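You operate a simulated robot arm through the tools that you are given. There is no shell and no other tool. Be economical: measure what you need, move in short steps, check, and stop when the job is done.

Carry out the task below with a simulated robot arm. There is one attempt and no reset: what you move stays moved.

## Task
Free the blue towel's tag with the magnet, put it in the yellow tub and brush that towel clean.
Fine: use the blue lint brush; magnet and brush go back. Set down upright: magnet, lint brush. What is to be rubbed or washed off counts as gone when no trace of it is left.

The check looks at the end state, three seconds after you hand in, the way a careful person would. Anything else that was tipped, shoved, dropped, spilled or broken makes it a failure. Flat cloth is picked up by pressing the open fingertips on it (5 to 10 N) and closing them slowly along it; thin cloth reads only 2 to 8 mm in the jaws.

## Robot
A 6-joint arm with a fingered hand, hanging from a carriage that runs on a rail from [-1083, -2] to [1397, 2] (x, y) and turns from -6.266 to 5.725 rad about z. Base frame: it is fixed where the carriage stands at the start and does not move with it; the origin is on the floor, on the carriage's upright axis, x ahead of it, y to its left, z up; the surface under the hand at the start is at about z = 860. Lengths are in mm, angles in rad, forces in N, time in s.
With the tool pointing down near the work surface it reaches from about 100 to 660 mm from the robot's upright axis, wherever it stands. Its first joint turns from -2.897 to 2.897 rad. Places, roughly: inside of the yellow tub [700, -100, 900]. Payload 4 kg.
The tool frame sits at the grasp point between the pads (the TCP): z along the fingers, y along the line on which they close. The tips reach 29 mm beyond it. The gripper opens to 100 mm. The gripper's body begins 34 mm behind the TCP. The gripper is a hand of 5 fingers: y runs from the thumb to the fingers, the wrist lies at [-15, -114, -189] in the tool frame, and closing takes about 1.5 s.
Orientation is that of the tool frame in the base frame, as a unit quaternion [w, x, y, z]. With the fingers straight down and the wrist toward the robot, the tool's x, y and z point along [0, 1, 0], [1, 0, 0] and [0, 0, -1] of the base frame.

## Interface
- The arm moves only by the tool drive_tool. Its arguments are lists of equal length, an entry for each row: "delta_rot": the turn, a rotation vector about the tool's x, y, z in rad, a list of three; "dp": the shift along the tool's x, y, z in m, a list of three; "claw": the opening, from 0 (shut) to 1 (fully open). In form: {"delta_rot": [[rx, ry, rz], ...], "dp": [[dx, dy, dz], ...], "claw": [claw, ...]}. A call has 1 to 8 rows; each row is the pose to reach, as a shift and turn from the pose commanded when the call began, along the tool's axes at that moment. Each row takes 0.2 s and may step no farther than 50 mm and 0.15 rad from the row before; otherwise, or with a gripper value out of range, the whole call is refused. A pose out of reach is approached as far as the arm can. The call stops where the force on the tool passes 40 N (or 10 N more than at its start, if that is more) or the arm is blocked; 0.2 s more then pass. The fingers move at their own pace (about 108 mm/s each) and stop on an object; they squeeze with about 31 N. The grip force told is the motor's: it shows also when the fingers shut on nothing. Time passes only in rows, and 0.2 s behind the last, so rows that repeat a pose let the fingers close. It gives the time, the measured TCP pose, the force on the tool (base axes), the opening and the grip force at its end, in the units of the frame above (readings bear some noise), with the torque about the TCP (base axes, N m) and any sound that the robot's microphone picked up.
- Cameras (640 x 400 px; columns grow to the right, rows downward): "scene" is now at [255.8, -3.8, 1750.5]; the picture's right is [-0.06, -1.00, 0.00], its down [-0.93, 0.06, -0.36] and it looks along [0.36, -0.02, -0.93] (base axes); focal length 245 px, centre (320, 200). "wrist" rides on the gripper at [66, -86, -121] in the tool frame; the picture's right is [-0.76, 0.31, -0.58], its down [-0.59, -0.70, 0.40] and it looks along [-0.28, 0.64, 0.71] (tool axes); focal length 247 px, centre (320, 200). There is no depth. A picture from a camera that has moved, and an enlarged one, comes with that camera's place and axes in the base frame and with its lens.
- camera(camera): a new picture of that camera. It takes no simulated time.
- raise_lower(by): slides the trunk up (or, below 0, down) by that many mm; the arm and the scene camera ride with it, the base frame stays. It gives what a move gives, with no picture.
- drive_base(legs): drives the robot by 1 to 6 legs, each [ahead, left, turn to the left] in mm, mm and rad, along the robot's own axes; the way and the turn of a leg run together, so that a leg with both is an arc; at most 1500 mm and 3.142 rad a leg. The arm and the cameras ride along, it lands a little off, and it stops where it bumps. It keeps to its track: a leg is cut to what the track allows. It gives what a move gives.
- hand_shape(shape): the hand has 5 fingers and takes this shape, open, in about a second: jaw (thumb against the fingers, like two jaws); tri (thumb and two fingers); tip (a fingertip pinch); poke (one finger out to press); point (the index stretched); flat (the hand flat); cup (the hand cupped); fist (a fist). The gripper value then closes the fingers along that shape, each until it touches; the sizes above hold for jaw. It gives what a move gives, with no picture.
- pan_tilt(pan, tilt): turns the head with the scene camera to pan (to the left, within 2.705 rad either way) and tilt (down, from -0.506 to 1.204), counted from straight ahead of the robot. It gives what a move gives.
- close_up(camera, box): a new picture of the part [left, top, right, bottom] of that camera's present view, enlarged. It takes no simulated time.
- finish_job(): hands the job in; it is judged then, once.

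Go step by step. Nothing tells you exact positions but the pictures and the camera data: compare them with the known pose of the tool, close in by small moves and look again before you grip or let go. The budget is 120 turns and 82 pictures, counting those below and the enlarged ones. Unless the task says otherwise, let go and move clear before handing in, and close with one line.

The tools are called after "Request:" by a JSON object that holds its "op" and its "data". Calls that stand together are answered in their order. drive_tool: Moves the arm, as the interface text tells. Its arguments: {"type":"object","properties":{"delta_rot":{"type":"array","items":{"type":"array","items":{"type":"number"}}},"dp":{"type":"array","items":{"type":"array","items":{"type":"number"}}},"claw":{"type":"array","items":{"type":"number"}}},"required":["delta_rot","dp","claw"]} The other tools are called the same way: raise_lower (by) slides the trunk up or down; hand_shape (shape) gives the hand a shape; drive_base (legs) drives the base; pan_tilt (pan, tilt) turns the head that bears the scene camera; camera (camera) takes a picture; close_up (camera, box) takes an enlarged picture of a part of a camera's view; finish_job () hands the job in.

At the start:

```text
t: 0.0
eef_pos: [476.1, -52.0, 1139.3]
ee_rot: [0.0, 0.707, 0.707, 0.0]
contact_force: [-0.4, 1.0, 0.2]
ft_torque: [0.02, 0.02, -0.02]
width: 99.9
grip_force: 0.1
shape: jaw
trunk travel left (down, up): [-489.0, 111.0]
robot x, y, heading: [1.6, 1.0, 0.001]
head pan, tilt: [-0.065, 1.201]
```

scene: 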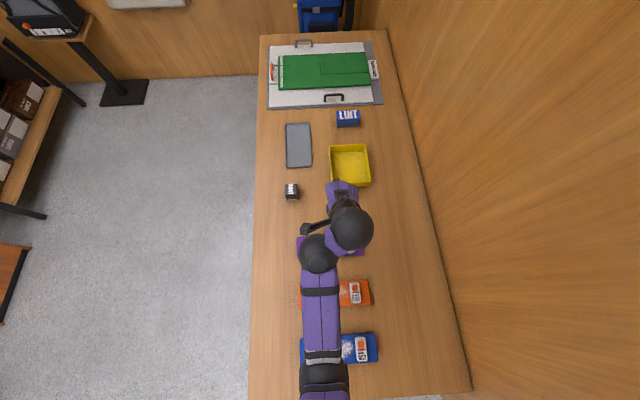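
wrist: 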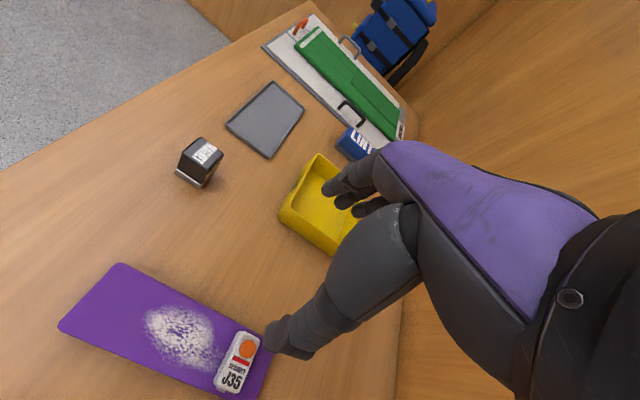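

I see a bench with purple, orange and blue towels (each with tag and lint), a black magnet block, a blue LINT brush, a yellow tub and a grey plate. I'll enlarge the relevant parts before moving.

Request:
{"op": "close_up", "data": {"camera": "scene", "box": [270, 90, 400, 200]}}

Request:
{"op": "close_up", "data": {"camera": "scene", "box": [270, 260, 420, 380]}}

Request:
{"op": "close_up", "data": {"camera": "wrist", "box": [150, 60, 400, 220]}}

```text
3.64 times, centred on (335, 145) of scene
camera zoom: at [255.8, -3.8, 1750.5], right [-0.06, -1.0, 0.0], down [-0.93, 0.06, -0.36], along [0.36, -0.02, -0.93], focal length 892 px, centre (266, 400)
```

zoom: 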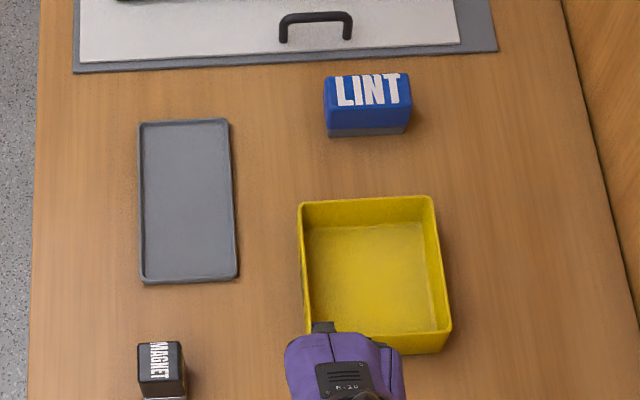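

```text
3.33 times, centred on (345, 320) of scene
camera zoom: at [255.8, -3.8, 1750.5], right [-0.06, -1.0, 0.0], down [-0.93, 0.06, -0.36], along [0.36, -0.02, -0.93], focal length 817 px, centre (237, -200)
```

zoom: 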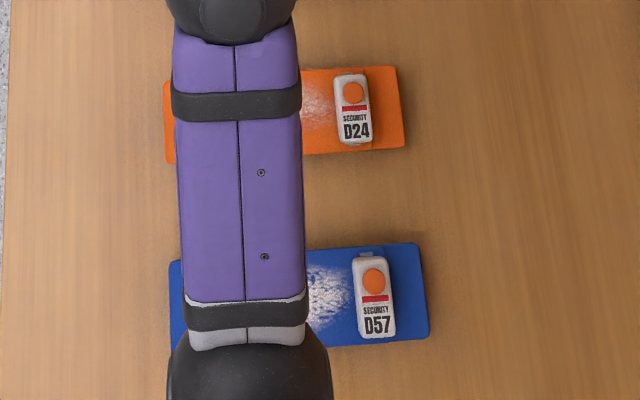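

```text
2.50 times, centred on (275, 140) of wrist
camera zoom: at [390.6, 12.5, 1260.5], right [0.31, -0.76, 0.58], down [-0.7, -0.59, -0.4], along [0.64, -0.28, -0.71], focal length 617 px, centre (432, 350)
```

zoom: 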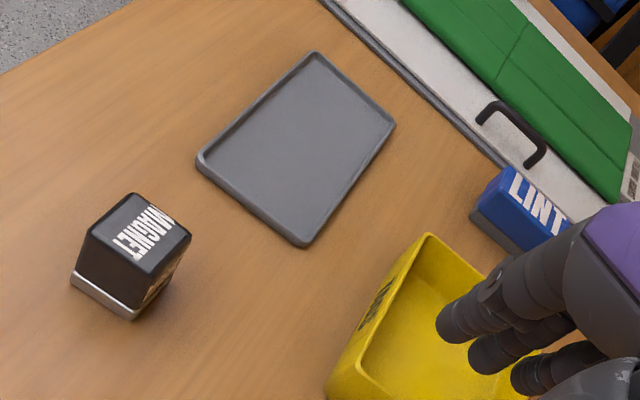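

The magnet block stands near (615, 82), the tag D57 lies on the blue towel at about (95, -100), and the brush is further ahead. I'll drive ahead a bit and shift over the magnet for a better fix.

Request:
{"op": "drive_base", "data": {"legs": [[200, 0, 0]]}}

Request:
{"op": "drive_tool", "data": {"delta_rot": [[0, 0, 0], [0, 0, 0], [0, 0, 0]], "dp": [[0.045, -0.03, 0.03], [0.09, -0.06, 0.06], [0.135, -0.06, 0.09]], "claw": [1, 1, 1]}}

Request:
{"op": "camera", "data": {"camera": "scene"}}

Request:
{"op": "camera", "data": {"camera": "wrist"}}

```text
t: 1.6
eef_pos: [673.9, -53.0, 1139.2]
ee_rot: [0.0, 0.708, 0.706, 0.0]
contact_force: [-0.3, 0.2, -1.3]
ft_torque: [0.02, -0.03, -0.02]
width: 99.4
grip_force: 0.0
shape: jaw
trunk travel left (down, up): [-489.0, 111.0]
robot x, y, heading: [198.9, -0.7, 0.002]
head pan, tilt: [-0.065, 1.201]
```

```text
refused: row 1 steps farther than a row can; nothing moved
```

```text
76 pictures are left
camera scene: at [452.8, -3.8, 1750.5], right [-0.06, -1.0, 0.0], down [-0.93, 0.06, -0.36], along [0.36, -0.02, -0.93], focal length 245 px, centre (320, 200)
```

scene: 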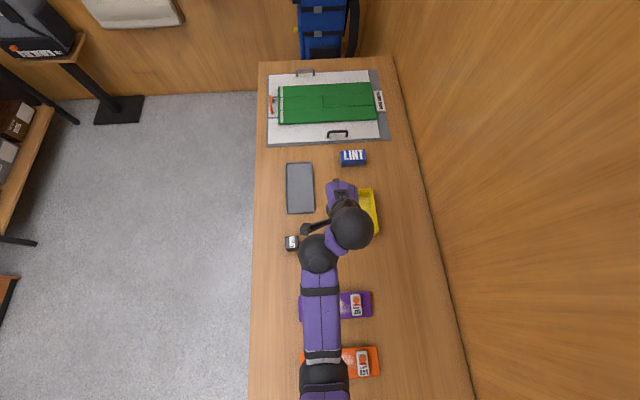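

```text
75 pictures are left
camera wrist: at [587.6, 12.3, 1260.4], right [0.31, -0.76, 0.58], down [-0.7, -0.59, -0.4], along [0.64, -0.28, -0.71], focal length 247 px, centre (320, 200)
```

wrist: 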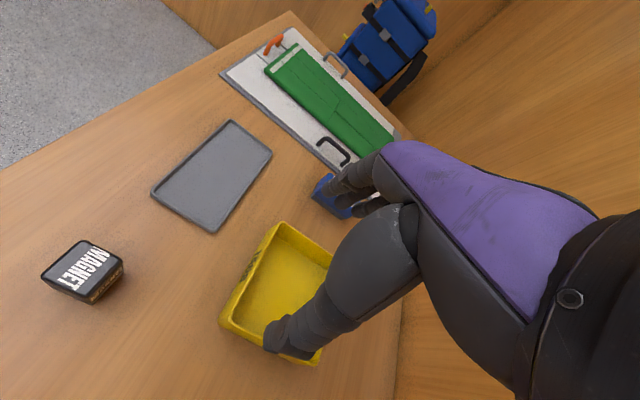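

Triangulating puts the magnet at about (628, 86), its top near z 910. I'll move above it at a safe height and look again.

Request:
{"op": "drive_tool", "data": {"delta_rot": [[0, 0, 0], [0, 0, 0], [0, 0, 0], [0, 0, 0], [0, 0, 0]], "dp": [[0.035, -0.012, 0.025], [0.07, -0.024, 0.05], [0.105, -0.036, 0.075], [0.139, -0.046, 0.1], [0.139, -0.046, 0.13]], "claw": [1, 1, 1, 1, 1]}}

Request:
{"op": "camera", "data": {"camera": "wrist"}}

Request:
{"op": "close_up", "data": {"camera": "scene", "box": [260, 130, 420, 270]}}

```text
t: 2.8
eef_pos: [627.5, 87.4, 1009.0]
ee_rot: [0.0, 0.707, 0.707, 0.0]
contact_force: [0.4, 0.0, -0.8]
ft_torque: [-0.02, 0.01, 0.01]
width: 99.7
grip_force: 0.0
shape: jaw
out of reach, approached as far as the arm can: row 2
trunk travel left (down, up): [-489.0, 111.0]
robot x, y, heading: [195.8, 4.6, -0.0]
head pan, tilt: [-0.065, 1.201]
```

```text
74 pictures are left
camera wrist: at [541.3, 152.5, 1130.1], right [0.31, -0.76, 0.58], down [-0.7, -0.59, -0.4], along [0.64, -0.28, -0.71], focal length 247 px, centre (320, 200)
```

wrist: 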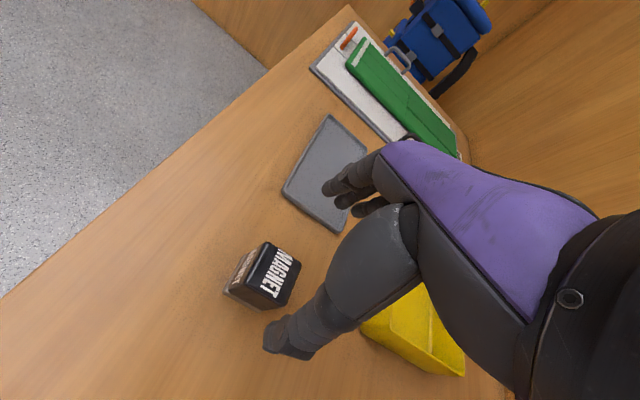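

```text
2.86 times, centred on (340, 200) of scene
camera zoom: at [452.8, -3.7, 1750.6], right [-0.06, -1.0, 0.0], down [-0.93, 0.06, -0.36], along [0.36, -0.02, -0.93], focal length 700 px, centre (263, 200)
```

zoom: 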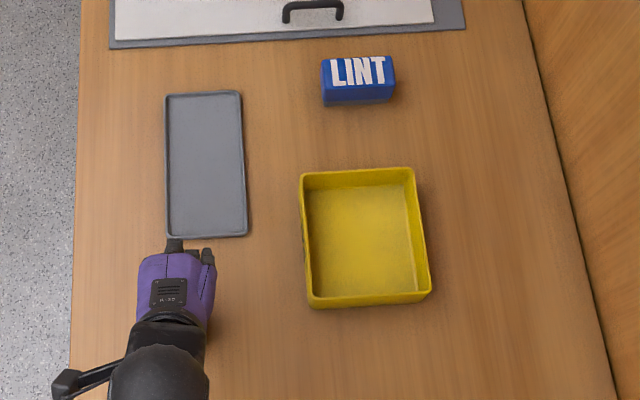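

The estimates pull toward a top centre near (623, 80, 930); I'll zoom to refine.

Request:
{"op": "close_up", "data": {"camera": "wrist", "box": [210, 220, 338, 340]}}

```text
3.33 times, centred on (274, 280) of wrist
camera zoom: at [541.3, 152.5, 1130.1], right [0.31, -0.76, 0.58], down [-0.7, -0.59, -0.4], along [0.64, -0.28, -0.71], focal length 823 px, centre (473, -67)
```

zoom: 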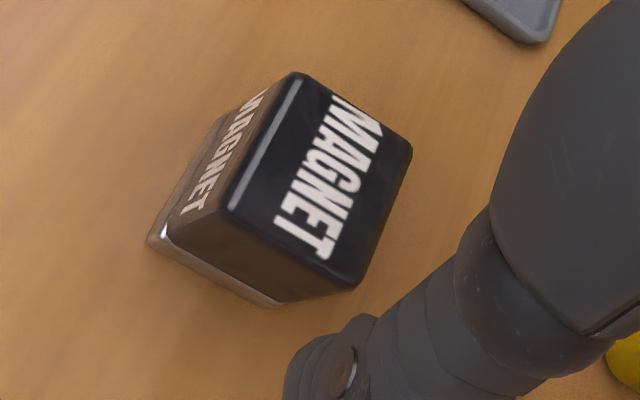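

The magnet is a 42 × 45 × 60 mm block centred at (627, 80) with its top at z 920. I'll descend around it with TCP at z 905.

Request:
{"op": "drive_tool", "data": {"delta_rot": [[0, 0, 0], [0, 0, 0], [0, 0, 0]], "dp": [[-0.007, 0, 0.04], [-0.007, 0, 0.075], [-0.007, 0, 0.103]], "claw": [1, 1, 1]}}

Request:
{"op": "camera", "data": {"camera": "wrist"}}

```text
t: 3.6
eef_pos: [628.0, 77.1, 909.1]
ee_rot: [0.0, 0.708, 0.706, 0.0]
contact_force: [-0.8, 0.0, -0.8]
ft_torque: [-0.04, 0.0, -0.01]
width: 99.9
grip_force: 0.1
shape: jaw
trunk travel left (down, up): [-489.0, 111.0]
robot x, y, heading: [197.6, 1.7, -0.003]
head pan, tilt: [-0.065, 1.201]
```

```text
71 pictures are left
camera wrist: at [541.1, 143.0, 1030.3], right [0.31, -0.76, 0.58], down [-0.7, -0.59, -0.4], along [0.64, -0.28, -0.71], focal length 247 px, centre (320, 200)
```

wrist: 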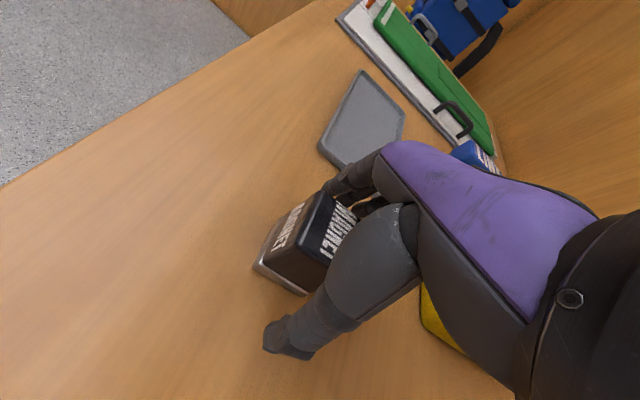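

The hand straddles the magnet properly. Closing now.

Request:
{"op": "drive_tool", "data": {"delta_rot": [[0, 0, 0], [0, 0, 0], [0, 0, 0], [0, 0, 0], [0, 0, 0], [0, 0, 0], [0, 0, 0], [0, 0, 0]], "dp": [[0, 0, 0], [0, 0, 0], [0, 0, 0], [0, 0, 0], [0, 0, 0], [0, 0, 0], [0, 0, 0], [0, 0, 0]], "claw": [0.7, 0.5, 0.35, 0.25, 0.2, 0.15, 0.1, 0.1]}}

Request:
{"op": "drive_tool", "data": {"delta_rot": [[0, 0, 0], [0, 0, 0], [0, 0, 0], [0, 0, 0]], "dp": [[0, 0, 0], [0, 0, -0.03], [0, 0, -0.07], [0, 0, -0.1]], "claw": [0.1, 0.1, 0.1, 0.1]}}

Request:
{"op": "camera", "data": {"camera": "wrist"}}

```text
t: 5.4
eef_pos: [627.2, 77.9, 908.8]
ee_rot: [0.001, 0.708, 0.707, 0.0]
contact_force: [0.8, -0.8, -0.1]
ft_torque: [0.0, -0.01, -0.01]
width: 40.6
grip_force: 31.0
shape: jaw
trunk travel left (down, up): [-489.0, 111.0]
robot x, y, heading: [197.6, 1.8, -0.005]
head pan, tilt: [-0.065, 1.201]
```

```text
t: 6.4
eef_pos: [627.0, 78.4, 1006.8]
ee_rot: [0.0, 0.708, 0.706, 0.0]
contact_force: [-0.1, 0.2, -1.5]
ft_torque: [0.01, 0.01, -0.01]
width: 40.6
grip_force: 31.1
shape: jaw
trunk travel left (down, up): [-489.0, 111.0]
robot x, y, heading: [194.3, -1.6, -0.004]
head pan, tilt: [-0.065, 1.201]
```

```text
70 pictures are left
camera wrist: at [539.9, 142.7, 1127.9], right [0.31, -0.76, 0.58], down [-0.7, -0.59, -0.4], along [0.64, -0.28, -0.71], focal length 247 px, centre (320, 200)
```

wrist: 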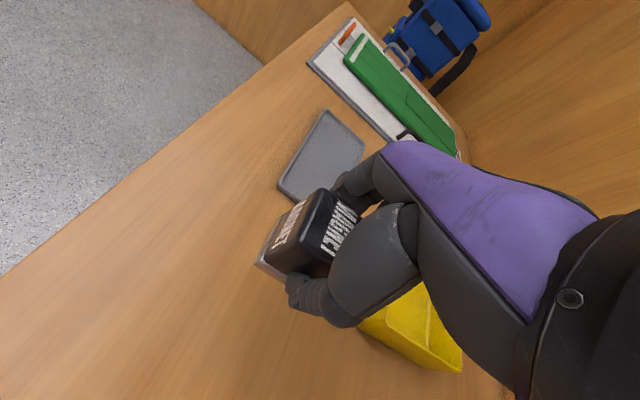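

The magnet is held (its bottom is about 49 mm below the TCP; home TCP pose is (627, 78, 909)). I'll raise it a little and drive back so the blue towel is ahead of the robot.

Request:
{"op": "drive_tool", "data": {"delta_rot": [[0, 0, 0], [0, 0, 0]], "dp": [[0, 0, -0.04], [0, 0, -0.06]], "claw": [0.1, 0.1]}}

Request:
{"op": "drive_base", "data": {"legs": [[-560, 0, 0]]}}

Request:
{"op": "camera", "data": {"camera": "scene"}}

Request:
{"op": "camera", "data": {"camera": "wrist"}}

```text
t: 7.0
eef_pos: [626.6, 77.5, 1065.6]
ee_rot: [0.0, 0.707, 0.707, 0.0]
contact_force: [0.0, -0.2, -1.0]
ft_torque: [0.01, -0.02, 0.0]
width: 40.2
grip_force: 31.0
shape: jaw
trunk travel left (down, up): [-489.0, 111.0]
robot x, y, heading: [196.2, -1.2, 0.0]
head pan, tilt: [-0.065, 1.201]
```

```text
t: 10.2
eef_pos: [68.1, 78.4, 1066.0]
ee_rot: [0.0, 0.707, 0.707, 0.0]
contact_force: [-0.7, 1.2, -2.0]
ft_torque: [-0.02, -0.01, -0.02]
width: 40.6
grip_force: 31.3
shape: jaw
trunk travel left (down, up): [-489.0, 111.0]
robot x, y, heading: [-363.0, 4.0, -0.001]
head pan, tilt: [-0.065, 1.201]
```

```text
69 pictures are left
camera scene: at [-105.2, -3.8, 1750.5], right [-0.06, -1.0, 0.0], down [-0.93, 0.06, -0.36], along [0.36, -0.02, -0.93], focal length 245 px, centre (320, 200)
```

scene: 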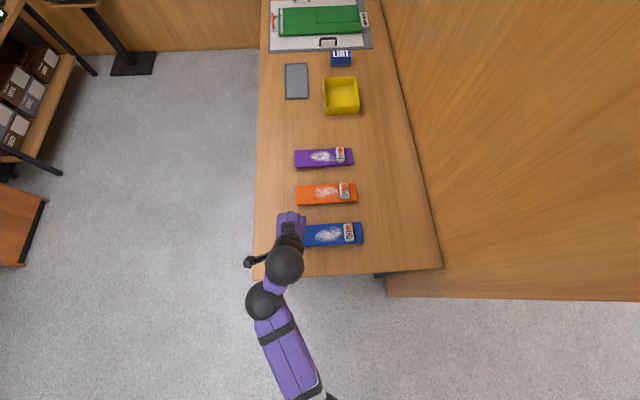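

```text
68 pictures are left
camera wrist: at [-17.7, 142.8, 1186.3], right [0.31, -0.76, 0.58], down [-0.7, -0.59, -0.4], along [0.64, -0.28, -0.71], focal length 247 px, centre (320, 200)
```

wrist: 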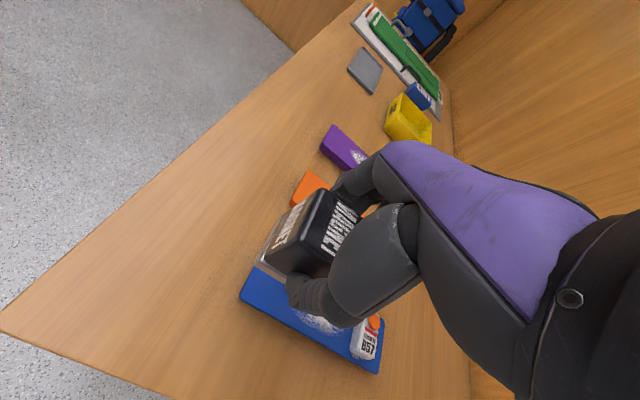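

Request:
{"op": "close_up", "data": {"camera": "scene", "box": [280, 200, 380, 260]}}

Request:
{"op": "close_up", "data": {"camera": "wrist", "box": [230, 280, 410, 390]}}

```text
6.40 times, centred on (330, 230) of scene
camera zoom: at [-105.2, -3.8, 1750.5], right [-0.06, -1.0, 0.0], down [-0.93, 0.06, -0.36], along [0.36, -0.02, -0.93], focal length 1569 px, centre (256, 8)
```

zoom: 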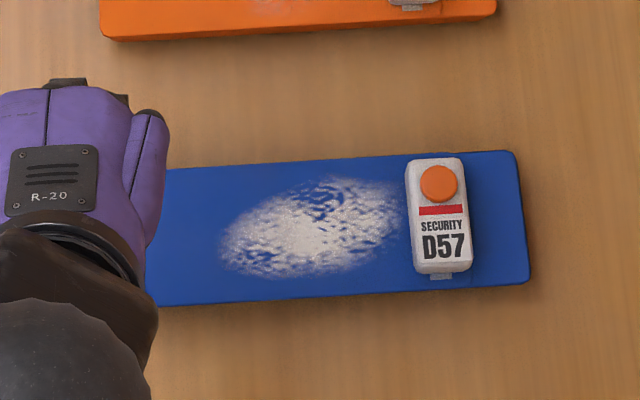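

```text
3.56 times, centred on (320, 335) of wrist
camera zoom: at [-17.7, 142.8, 1186.3], right [0.31, -0.76, 0.58], down [-0.7, -0.59, -0.4], along [0.64, -0.28, -0.71], focal length 878 px, centre (320, -280)
```

zoom: 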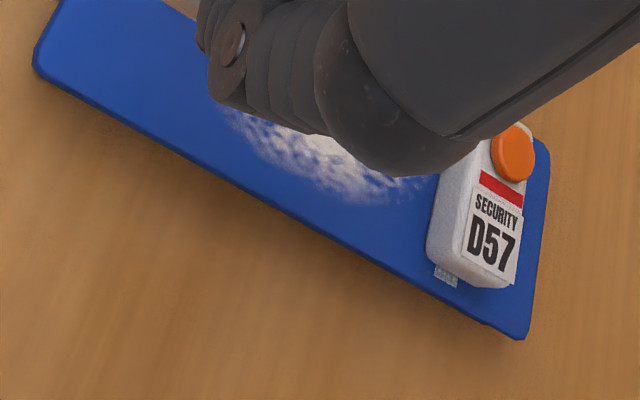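

The button of tag D57 is about at (112, -118), top near z 900–910. I'll carry the magnet above it and then lower to a small gap and look.

Request:
{"op": "drive_tool", "data": {"delta_rot": [[0, 0, 0], [0, 0, 0], [0, 0, 0], [0, 0, 0], [0, 0, 0], [0, 0, 0], [0, 0, 0]], "dp": [[-0.04, 0.009, 0], [-0.08, 0.018, 0], [-0.12, 0.027, 0], [-0.16, 0.036, 0], [-0.196, 0.044, 0.01], [-0.196, 0.044, 0.05], [-0.196, 0.044, 0.075]], "claw": [0.1, 0.1, 0.1, 0.1, 0.1, 0.1, 0.1]}}

Request:
{"op": "camera", "data": {"camera": "wrist"}}

Request:
{"op": "close_up", "data": {"camera": "scene", "box": [280, 200, 380, 260]}}

```text
t: 11.8
eef_pos: [113.9, -118.0, 989.2]
ee_rot: [0.0, 0.707, 0.707, 0.0]
contact_force: [-0.5, 0.2, -1.0]
ft_torque: [0.0, 0.0, -0.01]
width: 40.4
grip_force: 30.9
shape: jaw
trunk travel left (down, up): [-489.0, 111.0]
robot x, y, heading: [-361.3, -1.7, 0.003]
head pan, tilt: [-0.065, 1.201]
```

```text
65 pictures are left
camera wrist: at [27.5, -53.2, 1110.2], right [0.31, -0.76, 0.58], down [-0.7, -0.59, -0.4], along [0.64, -0.28, -0.71], focal length 247 px, centre (320, 200)
```

wrist: 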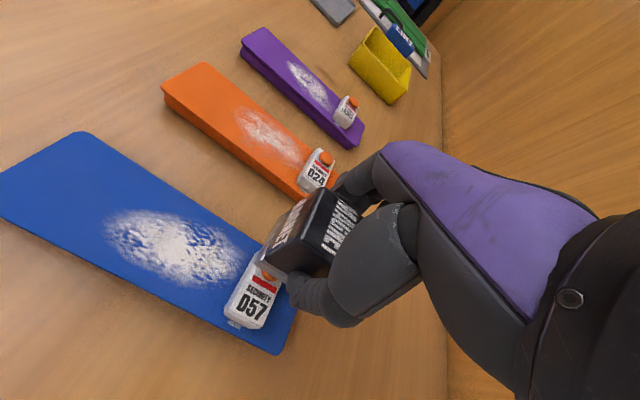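

```text
6.40 times, centred on (330, 230) of scene
camera zoom: at [-105.2, -3.8, 1750.5], right [-0.06, -1.0, 0.0], down [-0.93, 0.06, -0.36], along [0.36, -0.02, -0.93], focal length 1569 px, centre (256, 8)
```

zoom: 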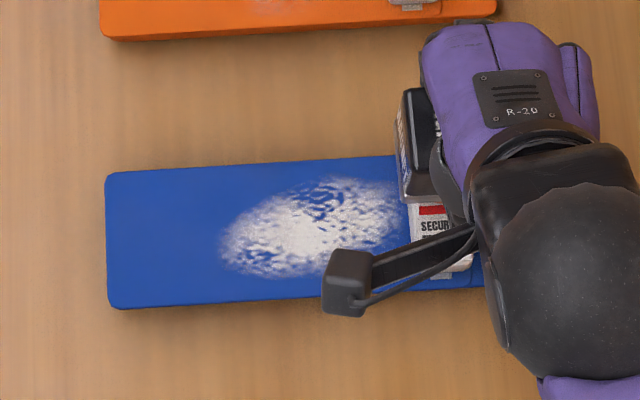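

Request:
{"op": "close_up", "data": {"camera": "wrist", "box": [190, 170, 380, 360]}}

```text
2.11 times, centred on (285, 265) of wrist
camera zoom: at [27.5, -53.2, 1110.2], right [0.31, -0.76, 0.58], down [-0.7, -0.59, -0.4], along [0.64, -0.28, -0.71], focal length 520 px, centre (394, 63)
```

zoom: 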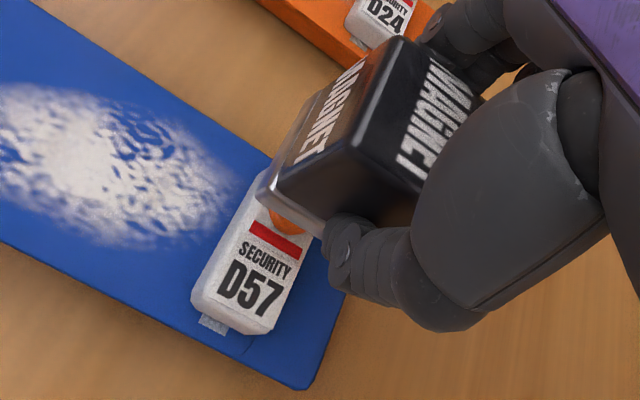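

The magnet is centred over the button by these rays. I'll lower it gently until it touches.

Request:
{"op": "drive_tool", "data": {"delta_rot": [[0, 0, 0], [0, 0, 0], [0, 0, 0], [0, 0, 0]], "dp": [[0, 0, 0.01], [0, 0, 0.02], [0, 0, 0.025], [0, 0, 0.028]], "claw": [0.1, 0.1, 0.1, 0.1]}}

Request:
{"op": "close_up", "data": {"camera": "wrist", "box": [190, 170, 380, 360]}}

```text
t: 12.8
eef_pos: [113.5, -118.8, 963.5]
ee_rot: [-0.001, 0.706, 0.708, 0.0]
contact_force: [0.5, -0.2, -1.0]
ft_torque: [-0.02, -0.01, 0.02]
width: 40.2
grip_force: 31.0
shape: jaw
trunk travel left (down, up): [-489.0, 111.0]
robot x, y, heading: [-360.2, 0.9, 0.006]
head pan, tilt: [-0.065, 1.201]
```

```text
2.11 times, centred on (285, 265) of wrist
camera zoom: at [26.9, -53.2, 1083.2], right [0.31, -0.76, 0.58], down [-0.7, -0.59, -0.4], along [0.64, -0.28, -0.71], focal length 520 px, centre (394, 63)
```

zoom: 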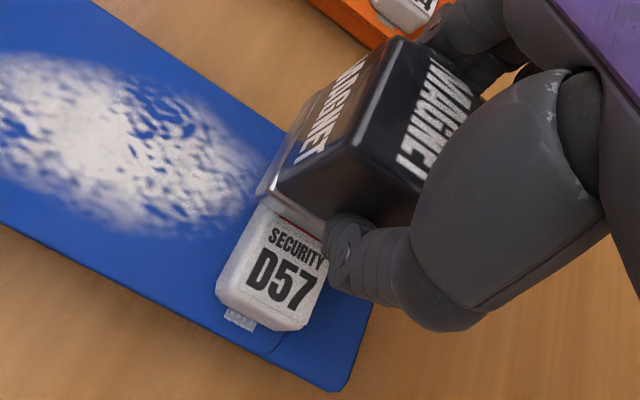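

Request:
{"op": "drive_tool", "data": {"delta_rot": [[0, 0, 0], [0, 0, 0], [0, 0, 0], [0, 0, 0], [0, 0, 0], [0, 0, 0]], "dp": [[0, 0, 0.002], [0, 0, 0.004], [0, 0, 0.006], [0, 0, 0.007], [0, 0, 0.008], [0, 0, 0.009]], "claw": [0.1, 0.1, 0.1, 0.1, 0.1, 0.1]}}

Request:
{"op": "close_up", "data": {"camera": "wrist", "box": [190, 170, 380, 360]}}

```text
t: 14.2
eef_pos: [115.6, -119.3, 955.6]
ee_rot: [0.003, 0.707, 0.707, 0.002]
contact_force: [-5.6, 0.7, 30.9]
ft_torque: [0.04, 0.12, 0.0]
width: 43.1
grip_force: 30.7
shape: jaw
trunk travel left (down, up): [-489.0, 111.0]
robot x, y, heading: [-364.4, -2.2, 0.005]
head pan, tilt: [-0.065, 1.201]
```

```text
2.11 times, centred on (285, 265) of wrist
camera zoom: at [28.6, -54.0, 1076.4], right [0.31, -0.76, 0.58], down [-0.7, -0.59, -0.4], along [0.65, -0.28, -0.71], focal length 520 px, centre (394, 63)
```

zoom: 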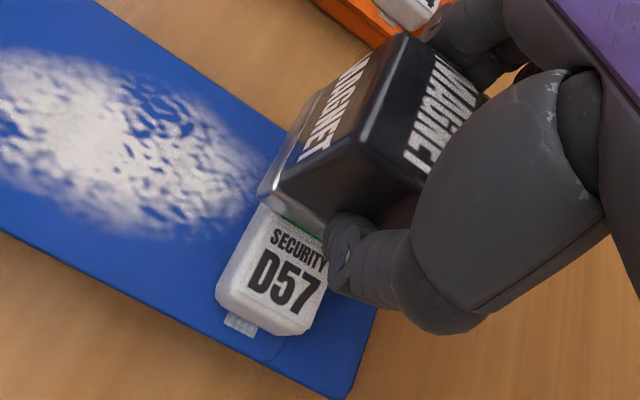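

The tag's red bar has turned green, so it's unlocked. I'll lift the magnet and check that it stays so and that nothing sticks to it.

Request:
{"op": "drive_tool", "data": {"delta_rot": [[0, 0, 0], [0, 0, 0], [0, 0, 0], [0, 0, 0]], "dp": [[0, 0, 0], [0, 0, -0.01], [0, 0, -0.025], [0, 0, -0.05]], "claw": [0.1, 0.1, 0.1, 0.1]}}

Request:
{"op": "camera", "data": {"camera": "wrist"}}

Request:
{"op": "close_up", "data": {"camera": "wrist", "box": [190, 170, 380, 360]}}

```text
t: 15.2
eef_pos: [113.5, -117.2, 1000.6]
ee_rot: [-0.002, 0.707, 0.708, 0.0]
contact_force: [-0.1, -0.3, -1.2]
ft_torque: [0.01, -0.02, 0.01]
width: 41.9
grip_force: 31.3
shape: jaw
trunk travel left (down, up): [-489.0, 111.0]
robot x, y, heading: [-359.5, 0.1, 0.001]
head pan, tilt: [-0.065, 1.201]
```

```text
60 pictures are left
camera wrist: at [26.0, -52.3, 1123.0], right [0.31, -0.76, 0.58], down [-0.7, -0.59, -0.4], along [0.64, -0.28, -0.71], focal length 247 px, centre (320, 200)
```

wrist: 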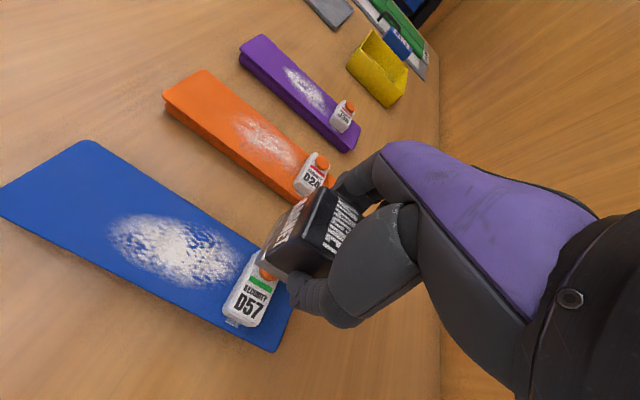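

```text
2.11 times, centred on (285, 265) of wrist
camera zoom: at [26.0, -52.3, 1123.0], right [0.31, -0.76, 0.58], down [-0.7, -0.59, -0.4], along [0.64, -0.28, -0.71], focal length 520 px, centre (394, 63)
```

zoom: 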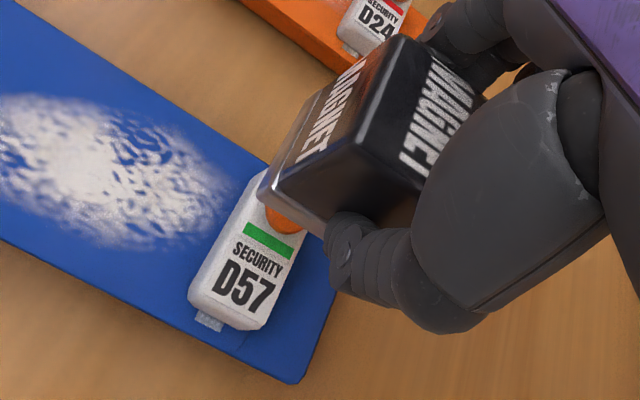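

The green state persists and the tag stayed on the towel. Next I return the magnet to its place.

Request:
{"op": "drive_tool", "data": {"delta_rot": [[0, 0, 0], [0, 0, 0], [0, 0, 0], [0, 0, 0], [0, 0, 0], [0, 0, 0]], "dp": [[0, 0, -0.04], [0.035, -0.009, -0.06], [0.075, -0.018, -0.06], [0.115, -0.027, -0.06], [0.155, -0.036, -0.06], [0.196, -0.044, -0.06]], "claw": [0.1, 0.1, 0.1, 0.1, 0.1, 0.1]}}

Request:
{"op": "drive_base", "data": {"legs": [[559, 0, 0]]}}

Request:
{"op": "drive_tool", "data": {"delta_rot": [[0, 0, 0]], "dp": [[0, 0, 0]], "claw": [0.1]}}

```text
t: 16.6
eef_pos: [68.4, 77.3, 1062.6]
ee_rot: [0.002, 0.702, 0.712, -0.003]
contact_force: [-2.0, -2.2, -2.7]
ft_torque: [0.14, -0.02, 0.0]
width: 41.7
grip_force: 30.9
shape: jaw
trunk travel left (down, up): [-489.0, 111.0]
robot x, y, heading: [-360.9, 1.0, 0.004]
head pan, tilt: [-0.065, 1.201]
```

```text
t: 19.8
eef_pos: [622.6, 73.5, 1063.7]
ee_rot: [-0.001, 0.711, 0.704, 0.0]
contact_force: [1.6, 0.1, -1.5]
ft_torque: [0.02, -0.02, -0.01]
width: 41.6
grip_force: 31.0
shape: jaw
trunk travel left (down, up): [-489.0, 111.0]
robot x, y, heading: [195.1, -0.9, -0.012]
head pan, tilt: [-0.065, 1.201]
```

```text
t: 20.2
eef_pos: [622.4, 71.8, 1062.6]
ee_rot: [0.0, 0.711, 0.704, -0.001]
contact_force: [-0.7, -0.1, -1.2]
ft_torque: [0.01, 0.0, 0.01]
width: 41.7
grip_force: 30.8
shape: jaw
trunk travel left (down, up): [-489.0, 111.0]
robot x, y, heading: [186.6, 3.0, -0.011]
head pan, tilt: [-0.065, 1.201]
```

Request:
{"op": "drive_tool", "data": {"delta_rot": [[0, 0, -0.01], [0, 0, -0.01], [0, 0, -0.01], [0, 0, -0.01]], "dp": [[0.006, 0.005, 0.04], [0.006, 0.005, 0.085], [0.006, 0.005, 0.125], [0.006, 0.005, 0.14]], "claw": [0.1, 0.1, 0.1, 0.1]}}

Request:
{"op": "close_up", "data": {"camera": "wrist", "box": [190, 150, 380, 340]}}

```text
t: 21.2
eef_pos: [627.3, 79.2, 922.5]
ee_rot: [0.001, 0.707, 0.707, 0.0]
contact_force: [-0.2, 0.7, -2.3]
ft_torque: [0.02, 0.01, 0.02]
width: 41.6
grip_force: 31.1
shape: jaw
trunk travel left (down, up): [-489.0, 111.0]
robot x, y, heading: [192.1, -2.9, -0.008]
head pan, tilt: [-0.065, 1.201]
```

```text
2.11 times, centred on (285, 245) of wrist
camera zoom: at [540.9, 144.4, 1043.5], right [0.31, -0.76, 0.58], down [-0.7, -0.59, -0.4], along [0.64, -0.28, -0.71], focal length 520 px, centre (394, 105)
```

zoom: 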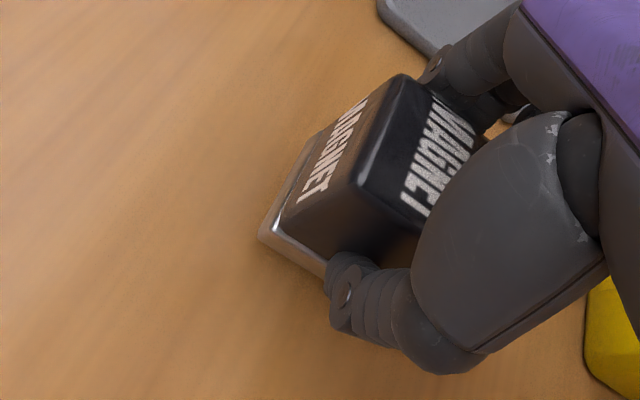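

Just above the bench; I lower slowly until light contact.

Request:
{"op": "drive_tool", "data": {"delta_rot": [[0, 0, 0], [0, 0, 0], [0, 0, 0], [0, 0, 0]], "dp": [[0, 0, 0.004], [0, 0, 0.008], [0, 0, 0.01], [0, 0, 0.011]], "claw": [0.1, 0.1, 0.1, 0.1]}}

```text
t: 22.2
eef_pos: [627.7, 79.5, 912.0]
ee_rot: [-0.001, 0.707, 0.707, -0.001]
contact_force: [-0.1, -0.1, -1.6]
ft_torque: [0.0, -0.01, 0.02]
width: 41.6
grip_force: 31.1
shape: jaw
trunk travel left (down, up): [-489.0, 111.0]
robot x, y, heading: [192.9, -5.0, -0.008]
head pan, tilt: [-0.065, 1.201]
```

Request:
{"op": "drive_tool", "data": {"delta_rot": [[0, 0, 0], [0, 0, 0], [0, 0, 0], [0, 0, 0], [0, 0, 0]], "dp": [[0, 0, 0.001], [0, 0, 0.002], [0, 0, 0.003], [0, 0, 0.0035], [0, 0, 0.004]], "claw": [0.1, 0.1, 0.1, 0.1, 0.1]}}

```text
t: 23.4
eef_pos: [628.1, 78.7, 908.5]
ee_rot: [0.0, 0.707, 0.707, 0.0]
contact_force: [-1.4, 0.1, 0.6]
ft_torque: [0.05, 0.02, 0.04]
width: 41.6
grip_force: 31.4
shape: jaw
trunk travel left (down, up): [-489.0, 111.0]
robot x, y, heading: [192.1, 0.7, -0.011]
head pan, tilt: [-0.065, 1.201]
```

Request:
{"op": "drive_tool", "data": {"delta_rot": [[0, 0, 0], [0, 0, 0]], "dp": [[0, 0, 0.001], [0, 0, 0.0015]], "claw": [0.1, 0.1]}}

```text
t: 24.0
eef_pos: [628.6, 79.1, 907.0]
ee_rot: [0.001, 0.708, 0.706, 0.0]
contact_force: [-4.8, -0.6, 11.3]
ft_torque: [-0.02, -0.03, 0.0]
width: 41.5
grip_force: 31.2
shape: jaw
trunk travel left (down, up): [-489.0, 111.0]
robot x, y, heading: [196.3, 3.3, -0.008]
head pan, tilt: [-0.065, 1.201]
```

Firm contact; open slowly and rise.

Request:
{"op": "drive_tool", "data": {"delta_rot": [[0, 0, 0], [0, 0, 0], [0, 0, 0], [0, 0, 0], [0, 0, 0], [0, 0, 0], [0, 0, 0]], "dp": [[0, 0, -0.001], [0, 0, -0.001], [0, 0, -0.001], [0, 0, -0.001], [0, 0, -0.001], [0, 0, -0.001], [0, 0, -0.001]], "claw": [0.35, 0.45, 0.55, 0.7, 0.85, 1, 1]}}

Request:
{"op": "drive_tool", "data": {"delta_rot": [[0, 0, 0], [0, 0, 0], [0, 0, 0], [0, 0, 0]], "dp": [[0, 0, -0.03], [0, 0, -0.07], [0, 0, -0.11], [0, 0, -0.155]], "claw": [1, 1, 1, 1]}}

Request:
{"op": "camera", "data": {"camera": "wrist"}}

```text
t: 25.6
eef_pos: [626.7, 79.5, 908.3]
ee_rot: [0.0, 0.707, 0.707, 0.0]
contact_force: [-0.7, -0.3, 0.8]
ft_torque: [-0.02, 0.0, 0.01]
width: 99.7
grip_force: 0.1
shape: jaw
trunk travel left (down, up): [-489.0, 111.0]
robot x, y, heading: [190.5, 4.5, -0.014]
head pan, tilt: [-0.065, 1.201]
```

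```text
t: 26.6
eef_pos: [626.9, 77.5, 1063.6]
ee_rot: [-0.001, 0.707, 0.707, 0.0]
contact_force: [0.1, 0.2, -0.7]
ft_torque: [0.02, -0.03, 0.0]
width: 99.9
grip_force: 0.0
shape: jaw
trunk travel left (down, up): [-489.0, 111.0]
robot x, y, heading: [195.1, -0.4, -0.01]
head pan, tilt: [-0.065, 1.201]
```

```text
57 pictures are left
camera wrist: at [541.6, 143.0, 1184.2], right [0.31, -0.76, 0.58], down [-0.7, -0.59, -0.4], along [0.64, -0.28, -0.71], focal length 247 px, centre (320, 200)
```

wrist: 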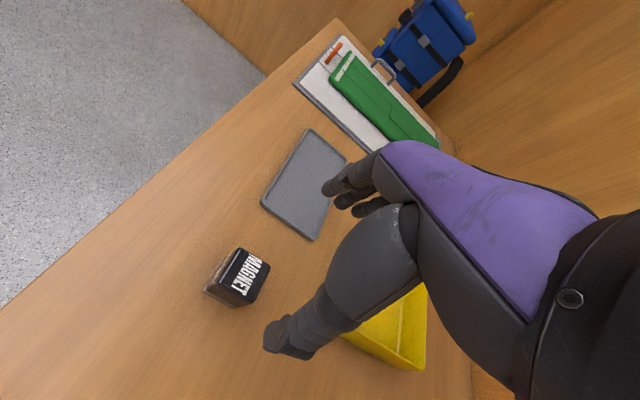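

The magnet is back upright in its spot. Now I drive back to the blue towel and turn the hand a quarter so it closes across the tag's width.

Request:
{"op": "drive_base", "data": {"legs": [[-557, 0, 0.01]]}}

Request:
{"op": "drive_tool", "data": {"delta_rot": [[0, 0, 0.14], [0, 0, 0.28], [0, 0, 0.42], [0, 0, 0.56], [0, 0, 0.7], [0, 0, 0.785]], "dp": [[-0.03, 0.005, 0], [-0.06, 0.01, 0], [-0.09, 0.015, 0], [-0.12, 0.02, 0], [-0.15, 0.025, 0], [-0.18, 0.028, 0]], "claw": [1, 1, 1, 1, 1, 1]}}

Request:
{"op": "drive_tool", "data": {"delta_rot": [[0, 0, 0.14], [0, 0, 0.28], [0, 0, 0.42], [0, 0, 0.56], [0, 0, 0.7], [0, 0, 0.785]], "dp": [[0, 0, 0], [0, 0, 0], [0, 0, 0], [0, 0, 0], [0, 0, 0], [0, 0, 0]], "claw": [1, 1, 1, 1, 1, 1]}}

Request:
{"op": "camera", "data": {"camera": "wrist"}}

Request:
{"op": "camera", "data": {"camera": "scene"}}

```text
t: 29.8
eef_pos: [66.3, 79.8, 1062.8]
ee_rot: [0.0, 0.705, 0.709, 0.0]
contact_force: [0.3, 0.0, 0.5]
ft_torque: [-0.03, -0.02, -0.04]
width: 100.0
grip_force: 0.0
shape: jaw
trunk travel left (down, up): [-489.0, 111.0]
robot x, y, heading: [-367.0, -0.4, -0.005]
head pan, tilt: [-0.065, 1.201]
```

```text
t: 31.2
eef_pos: [96.8, -102.8, 1053.7]
ee_rot: [0.0, 0.923, 0.385, 0.003]
contact_force: [-0.3, -0.1, 0.0]
ft_torque: [0.01, 0.02, 0.01]
width: 99.7
grip_force: 0.0
shape: jaw
out of reach, approached as far as the arm can: row 5, 6
trunk travel left (down, up): [-489.0, 111.0]
robot x, y, heading: [-367.3, 2.1, -0.005]
head pan, tilt: [-0.065, 1.201]
```

```text
t: 32.6
eef_pos: [176.0, -99.0, 1007.2]
ee_rot: [-0.001, 1.0, 0.003, 0.003]
contact_force: [0.1, 0.0, 0.2]
ft_torque: [0.01, -0.01, -0.01]
width: 99.8
grip_force: 0.0
shape: jaw
out of reach, approached as far as the arm can: row 1, 2, 3, 4, 5, 6
trunk travel left (down, up): [-489.0, 111.0]
robot x, y, heading: [-371.0, -0.7, -0.002]
head pan, tilt: [-0.065, 1.201]
```

```text
56 pictures are left
camera wrist: at [239.9, -13.5, 1127.9], right [-0.76, -0.31, 0.57], down [-0.59, 0.7, -0.4], along [-0.28, -0.64, -0.71], focal length 247 px, centre (320, 200)
```

wrist: 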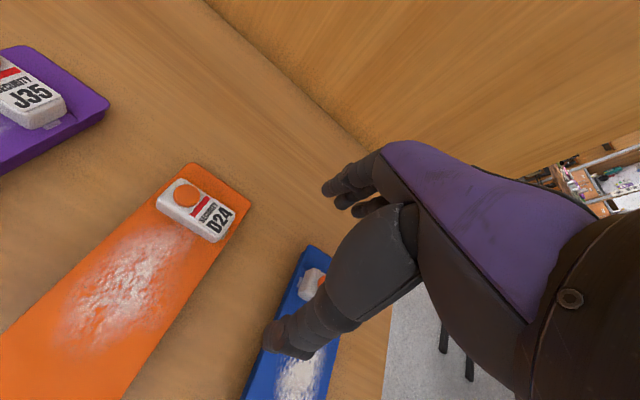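

```text
55 pictures are left
camera scene: at [-111.8, -4.9, 1751.1], right [-0.07, -1.0, 0.0], down [-0.93, 0.06, -0.36], along [0.36, -0.02, -0.93], focal length 245 px, centre (320, 200)
```

scene: 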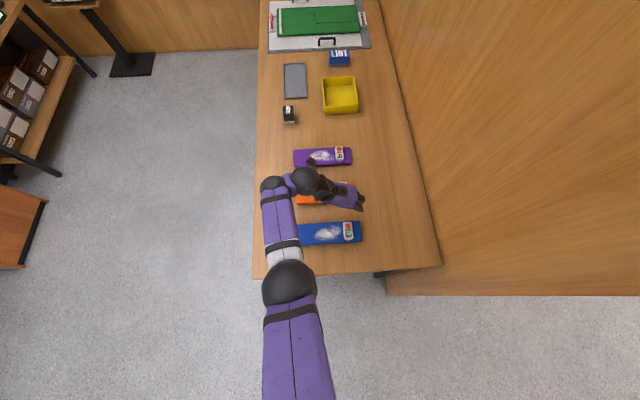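

The turned pose was out of reach, so the tool ended at (176, -99, 1007). I'll back the base 80 mm and see where the tool stands.

Request:
{"op": "drive_base", "data": {"legs": [[-80, 0, 0]]}}

Request:
{"op": "drive_tool", "data": {"delta_rot": [[0, 0, 0]], "dp": [[0, 0, 0]], "claw": [1]}}

Request:
{"op": "camera", "data": {"camera": "wrist"}}

```text
t: 33.7
eef_pos: [91.9, -100.8, 1004.3]
ee_rot: [0.0, 1.0, 0.002, 0.0]
contact_force: [0.3, -1.3, -0.4]
ft_torque: [0.01, 0.02, -0.01]
width: 100.3
grip_force: 0.1
shape: jaw
trunk travel left (down, up): [-489.0, 111.0]
robot x, y, heading: [-448.0, -1.4, -0.003]
head pan, tilt: [-0.065, 1.201]
```

```text
t: 34.1
eef_pos: [90.9, -100.5, 1004.1]
ee_rot: [0.0, 1.0, 0.001, 0.001]
contact_force: [-0.8, -0.6, 0.4]
ft_torque: [0.03, -0.02, 0.0]
width: 99.9
grip_force: 0.1
shape: jaw
trunk travel left (down, up): [-489.0, 111.0]
robot x, y, heading: [-448.4, 0.6, -0.009]
head pan, tilt: [-0.065, 1.201]
```

```text
54 pictures are left
camera wrist: at [156.2, -16.1, 1125.4], right [-0.76, -0.31, 0.58], down [-0.59, 0.7, -0.4], along [-0.28, -0.64, -0.71], focal length 247 px, centre (320, 200)
```

wrist: 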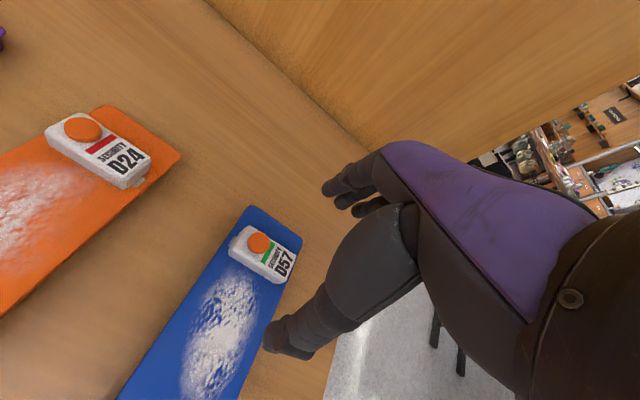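

Request:
{"op": "close_up", "data": {"camera": "wrist", "box": [200, 200, 328, 300]}}

```text
4.00 times, centred on (264, 250) of wrist
camera zoom: at [156.2, -16.1, 1125.4], right [-0.76, -0.31, 0.58], down [-0.59, 0.7, -0.4], along [-0.28, -0.64, -0.71], focal length 988 px, centre (544, 0)
```

zoom: 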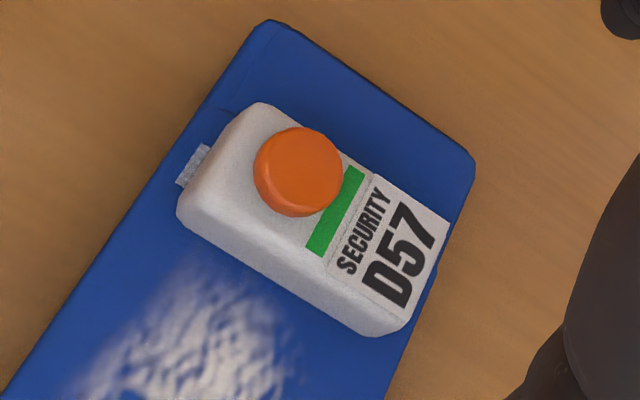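

The tag spans x 68–127, y -133 to -101. I'll descend with the fingers straddling it to TCP z ≈ 922.

Request:
{"op": "drive_tool", "data": {"delta_rot": [[0, 0, 0], [0, 0, 0], [0, 0, 0], [0, 0, 0]], "dp": [[0.006, 0.0165, 0.01], [0.006, 0.0165, 0.045], [0.006, 0.0165, 0.07], [0.006, 0.0165, 0.082]], "claw": [1, 1, 1, 1]}}

Request:
{"op": "close_up", "data": {"camera": "wrist", "box": [220, 150, 440, 370]}}

```text
t: 35.1
eef_pos: [90.4, -119.6, 926.5]
ee_rot: [-0.002, 1.0, 0.003, 0.001]
contact_force: [0.3, 0.2, -0.7]
ft_torque: [0.0, 0.01, 0.01]
width: 99.8
grip_force: 0.1
shape: jaw
out of reach, approached as far as the arm can: row 4
trunk travel left (down, up): [-489.0, 111.0]
robot x, y, heading: [-450.3, 0.1, -0.007]
head pan, tilt: [-0.065, 1.201]
```

```text
1.82 times, centred on (330, 260) of wrist
camera zoom: at [155.6, -34.2, 1048.5], right [-0.76, -0.31, 0.57], down [-0.59, 0.7, -0.4], along [-0.28, -0.64, -0.72], focal length 449 px, centre (302, 91)
```

zoom: 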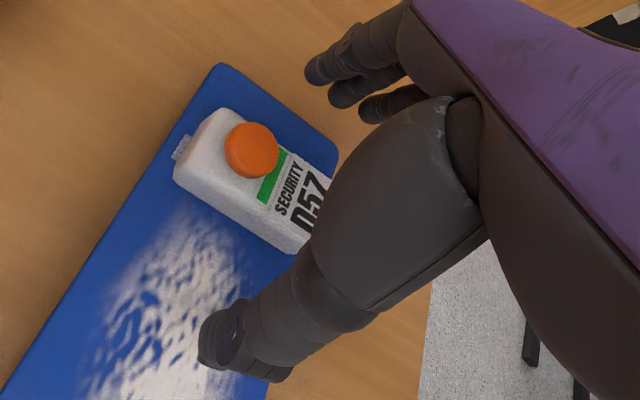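

The low pose is slightly out of reach from here, so I'll bring the base 25 mm nearer and correct the tool over the tag.

Request:
{"op": "drive_base", "data": {"legs": [[25, 0, 0.005]]}}

Request:
{"op": "drive_tool", "data": {"delta_rot": [[0, 0, 0]], "dp": [[-0.008, 0, 0]], "claw": [1]}}

```text
t: 35.9
eef_pos: [117.3, -116.7, 926.5]
ee_rot: [0.0, 1.0, 0.005, 0.0]
contact_force: [0.3, -0.3, -0.2]
ft_torque: [-0.01, -0.01, 0.01]
width: 99.9
grip_force: 0.1
shape: jaw
trunk travel left (down, up): [-489.0, 111.0]
robot x, y, heading: [-425.4, 0.2, -0.001]
head pan, tilt: [-0.065, 1.201]
```

```text
t: 36.3
eef_pos: [113.9, -116.4, 923.0]
ee_rot: [0.0, 1.0, 0.004, -0.001]
contact_force: [0.3, 0.6, -0.1]
ft_torque: [0.01, 0.0, -0.01]
width: 99.8
grip_force: 0.1
shape: jaw
out of reach, approached as far as the arm can: row 1
trunk travel left (down, up): [-489.0, 111.0]
robot x, y, heading: [-425.2, -1.8, -0.001]
head pan, tilt: [-0.065, 1.201]
```

The joint limits fix the arm's extension here, so I'll use the base to shift the hand to the tag's middle and then close.

Request:
{"op": "drive_base", "data": {"legs": [[-14, 0, 0]]}}

Request:
{"op": "drive_tool", "data": {"delta_rot": [[0, 0, 0]], "dp": [[0, 0, 0.004]], "claw": [1]}}

Request:
{"op": "camera", "data": {"camera": "wrist"}}

```text
t: 37.0
eef_pos: [98.8, -116.8, 923.8]
ee_rot: [0.0, 1.0, 0.004, 0.0]
contact_force: [0.7, -0.3, 0.1]
ft_torque: [-0.01, 0.01, -0.05]
width: 99.7
grip_force: 0.1
shape: jaw
trunk travel left (down, up): [-489.0, 111.0]
robot x, y, heading: [-438.8, 3.1, 0.001]
head pan, tilt: [-0.065, 1.201]
```

```text
t: 37.4
eef_pos: [98.5, -116.0, 919.9]
ee_rot: [-0.001, 1.0, 0.005, 0.001]
contact_force: [0.3, -0.2, 0.2]
ft_torque: [-0.02, -0.01, -0.02]
width: 99.6
grip_force: 0.0
shape: jaw
trunk travel left (down, up): [-489.0, 111.0]
robot x, y, heading: [-440.1, 0.6, -0.002]
head pan, tilt: [-0.065, 1.201]
```

```text
51 pictures are left
camera wrist: at [161.9, -31.4, 1041.6], right [-0.75, -0.32, 0.57], down [-0.6, 0.7, -0.4], along [-0.28, -0.64, -0.72], focal length 247 px, centre (320, 200)
```

wrist: 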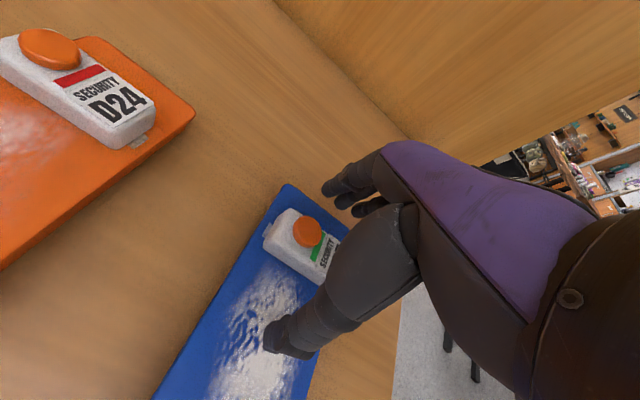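

Tips are at about z 891 on both sides of the tag. Closing.

Request:
{"op": "drive_tool", "data": {"delta_rot": [[0, 0, 0], [0, 0, 0], [0, 0, 0], [0, 0, 0], [0, 0, 0], [0, 0, 0], [0, 0, 0], [0, 0, 0]], "dp": [[0, 0, 0], [0, 0, 0], [0, 0, 0], [0, 0, 0], [0, 0, 0], [0, 0, 0], [0, 0, 0], [0, 0, 0]], "claw": [0.7, 0.55, 0.45, 0.35, 0.27, 0.22, 0.18, 0.15]}}

Request:
{"op": "close_up", "data": {"camera": "wrist", "box": [220, 150, 440, 370]}}

```text
t: 39.2
eef_pos: [97.9, -116.4, 920.5]
ee_rot: [-0.001, 1.0, 0.006, 0.002]
contact_force: [-0.1, -0.5, 0.3]
ft_torque: [0.03, -0.02, 0.03]
width: 26.4
grip_force: 31.1
shape: jaw
trunk travel left (down, up): [-489.0, 111.0]
robot x, y, heading: [-437.1, -1.3, -0.0]
head pan, tilt: [-0.065, 1.201]
```

```text
1.82 times, centred on (330, 260) of wrist
camera zoom: at [162.0, -31.3, 1041.6], right [-0.75, -0.32, 0.57], down [-0.6, 0.7, -0.4], along [-0.28, -0.64, -0.72], focal length 449 px, centre (302, 91)
```

zoom: 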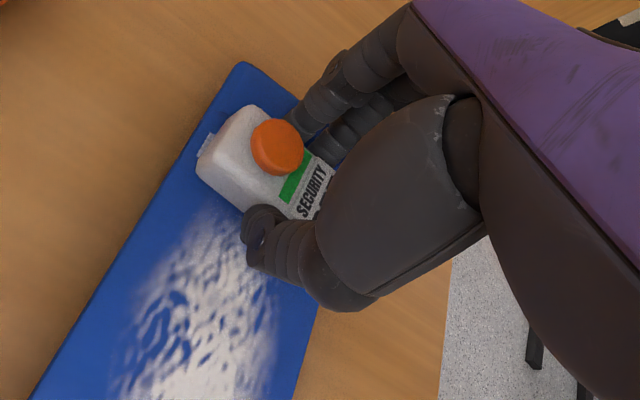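

Gripped at 26 mm. Lifting slowly and checking the towel stays.

Request:
{"op": "drive_tool", "data": {"delta_rot": [[0, 0, 0], [0, 0, 0], [0, 0, 0], [0, 0, 0], [0, 0, 0]], "dp": [[0, 0, -0.005], [0, 0, -0.01], [0, 0, -0.018], [0, 0, -0.026], [0, 0, -0.035]], "claw": [0.15, 0.15, 0.15, 0.15, 0.15]}}

Request:
{"op": "camera", "data": {"camera": "wrist"}}

```text
t: 40.4
eef_pos: [99.6, -115.7, 955.1]
ee_rot: [-0.001, 1.0, 0.006, -0.001]
contact_force: [0.1, 0.4, 0.3]
ft_torque: [0.0, -0.02, 0.0]
width: 26.1
grip_force: 30.6
shape: jaw
out of reach, approached as far as the arm can: row 3, 4
trunk travel left (down, up): [-489.0, 111.0]
robot x, y, heading: [-436.4, -2.0, -0.001]
head pan, tilt: [-0.065, 1.201]
```

```text
49 pictures are left
camera wrist: at [163.2, -30.6, 1075.6], right [-0.75, -0.32, 0.58], down [-0.6, 0.7, -0.4], along [-0.28, -0.64, -0.71], focal length 247 px, centre (320, 200)
```

wrist: 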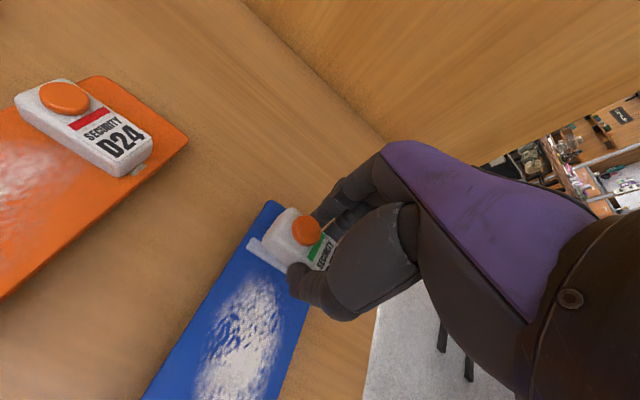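

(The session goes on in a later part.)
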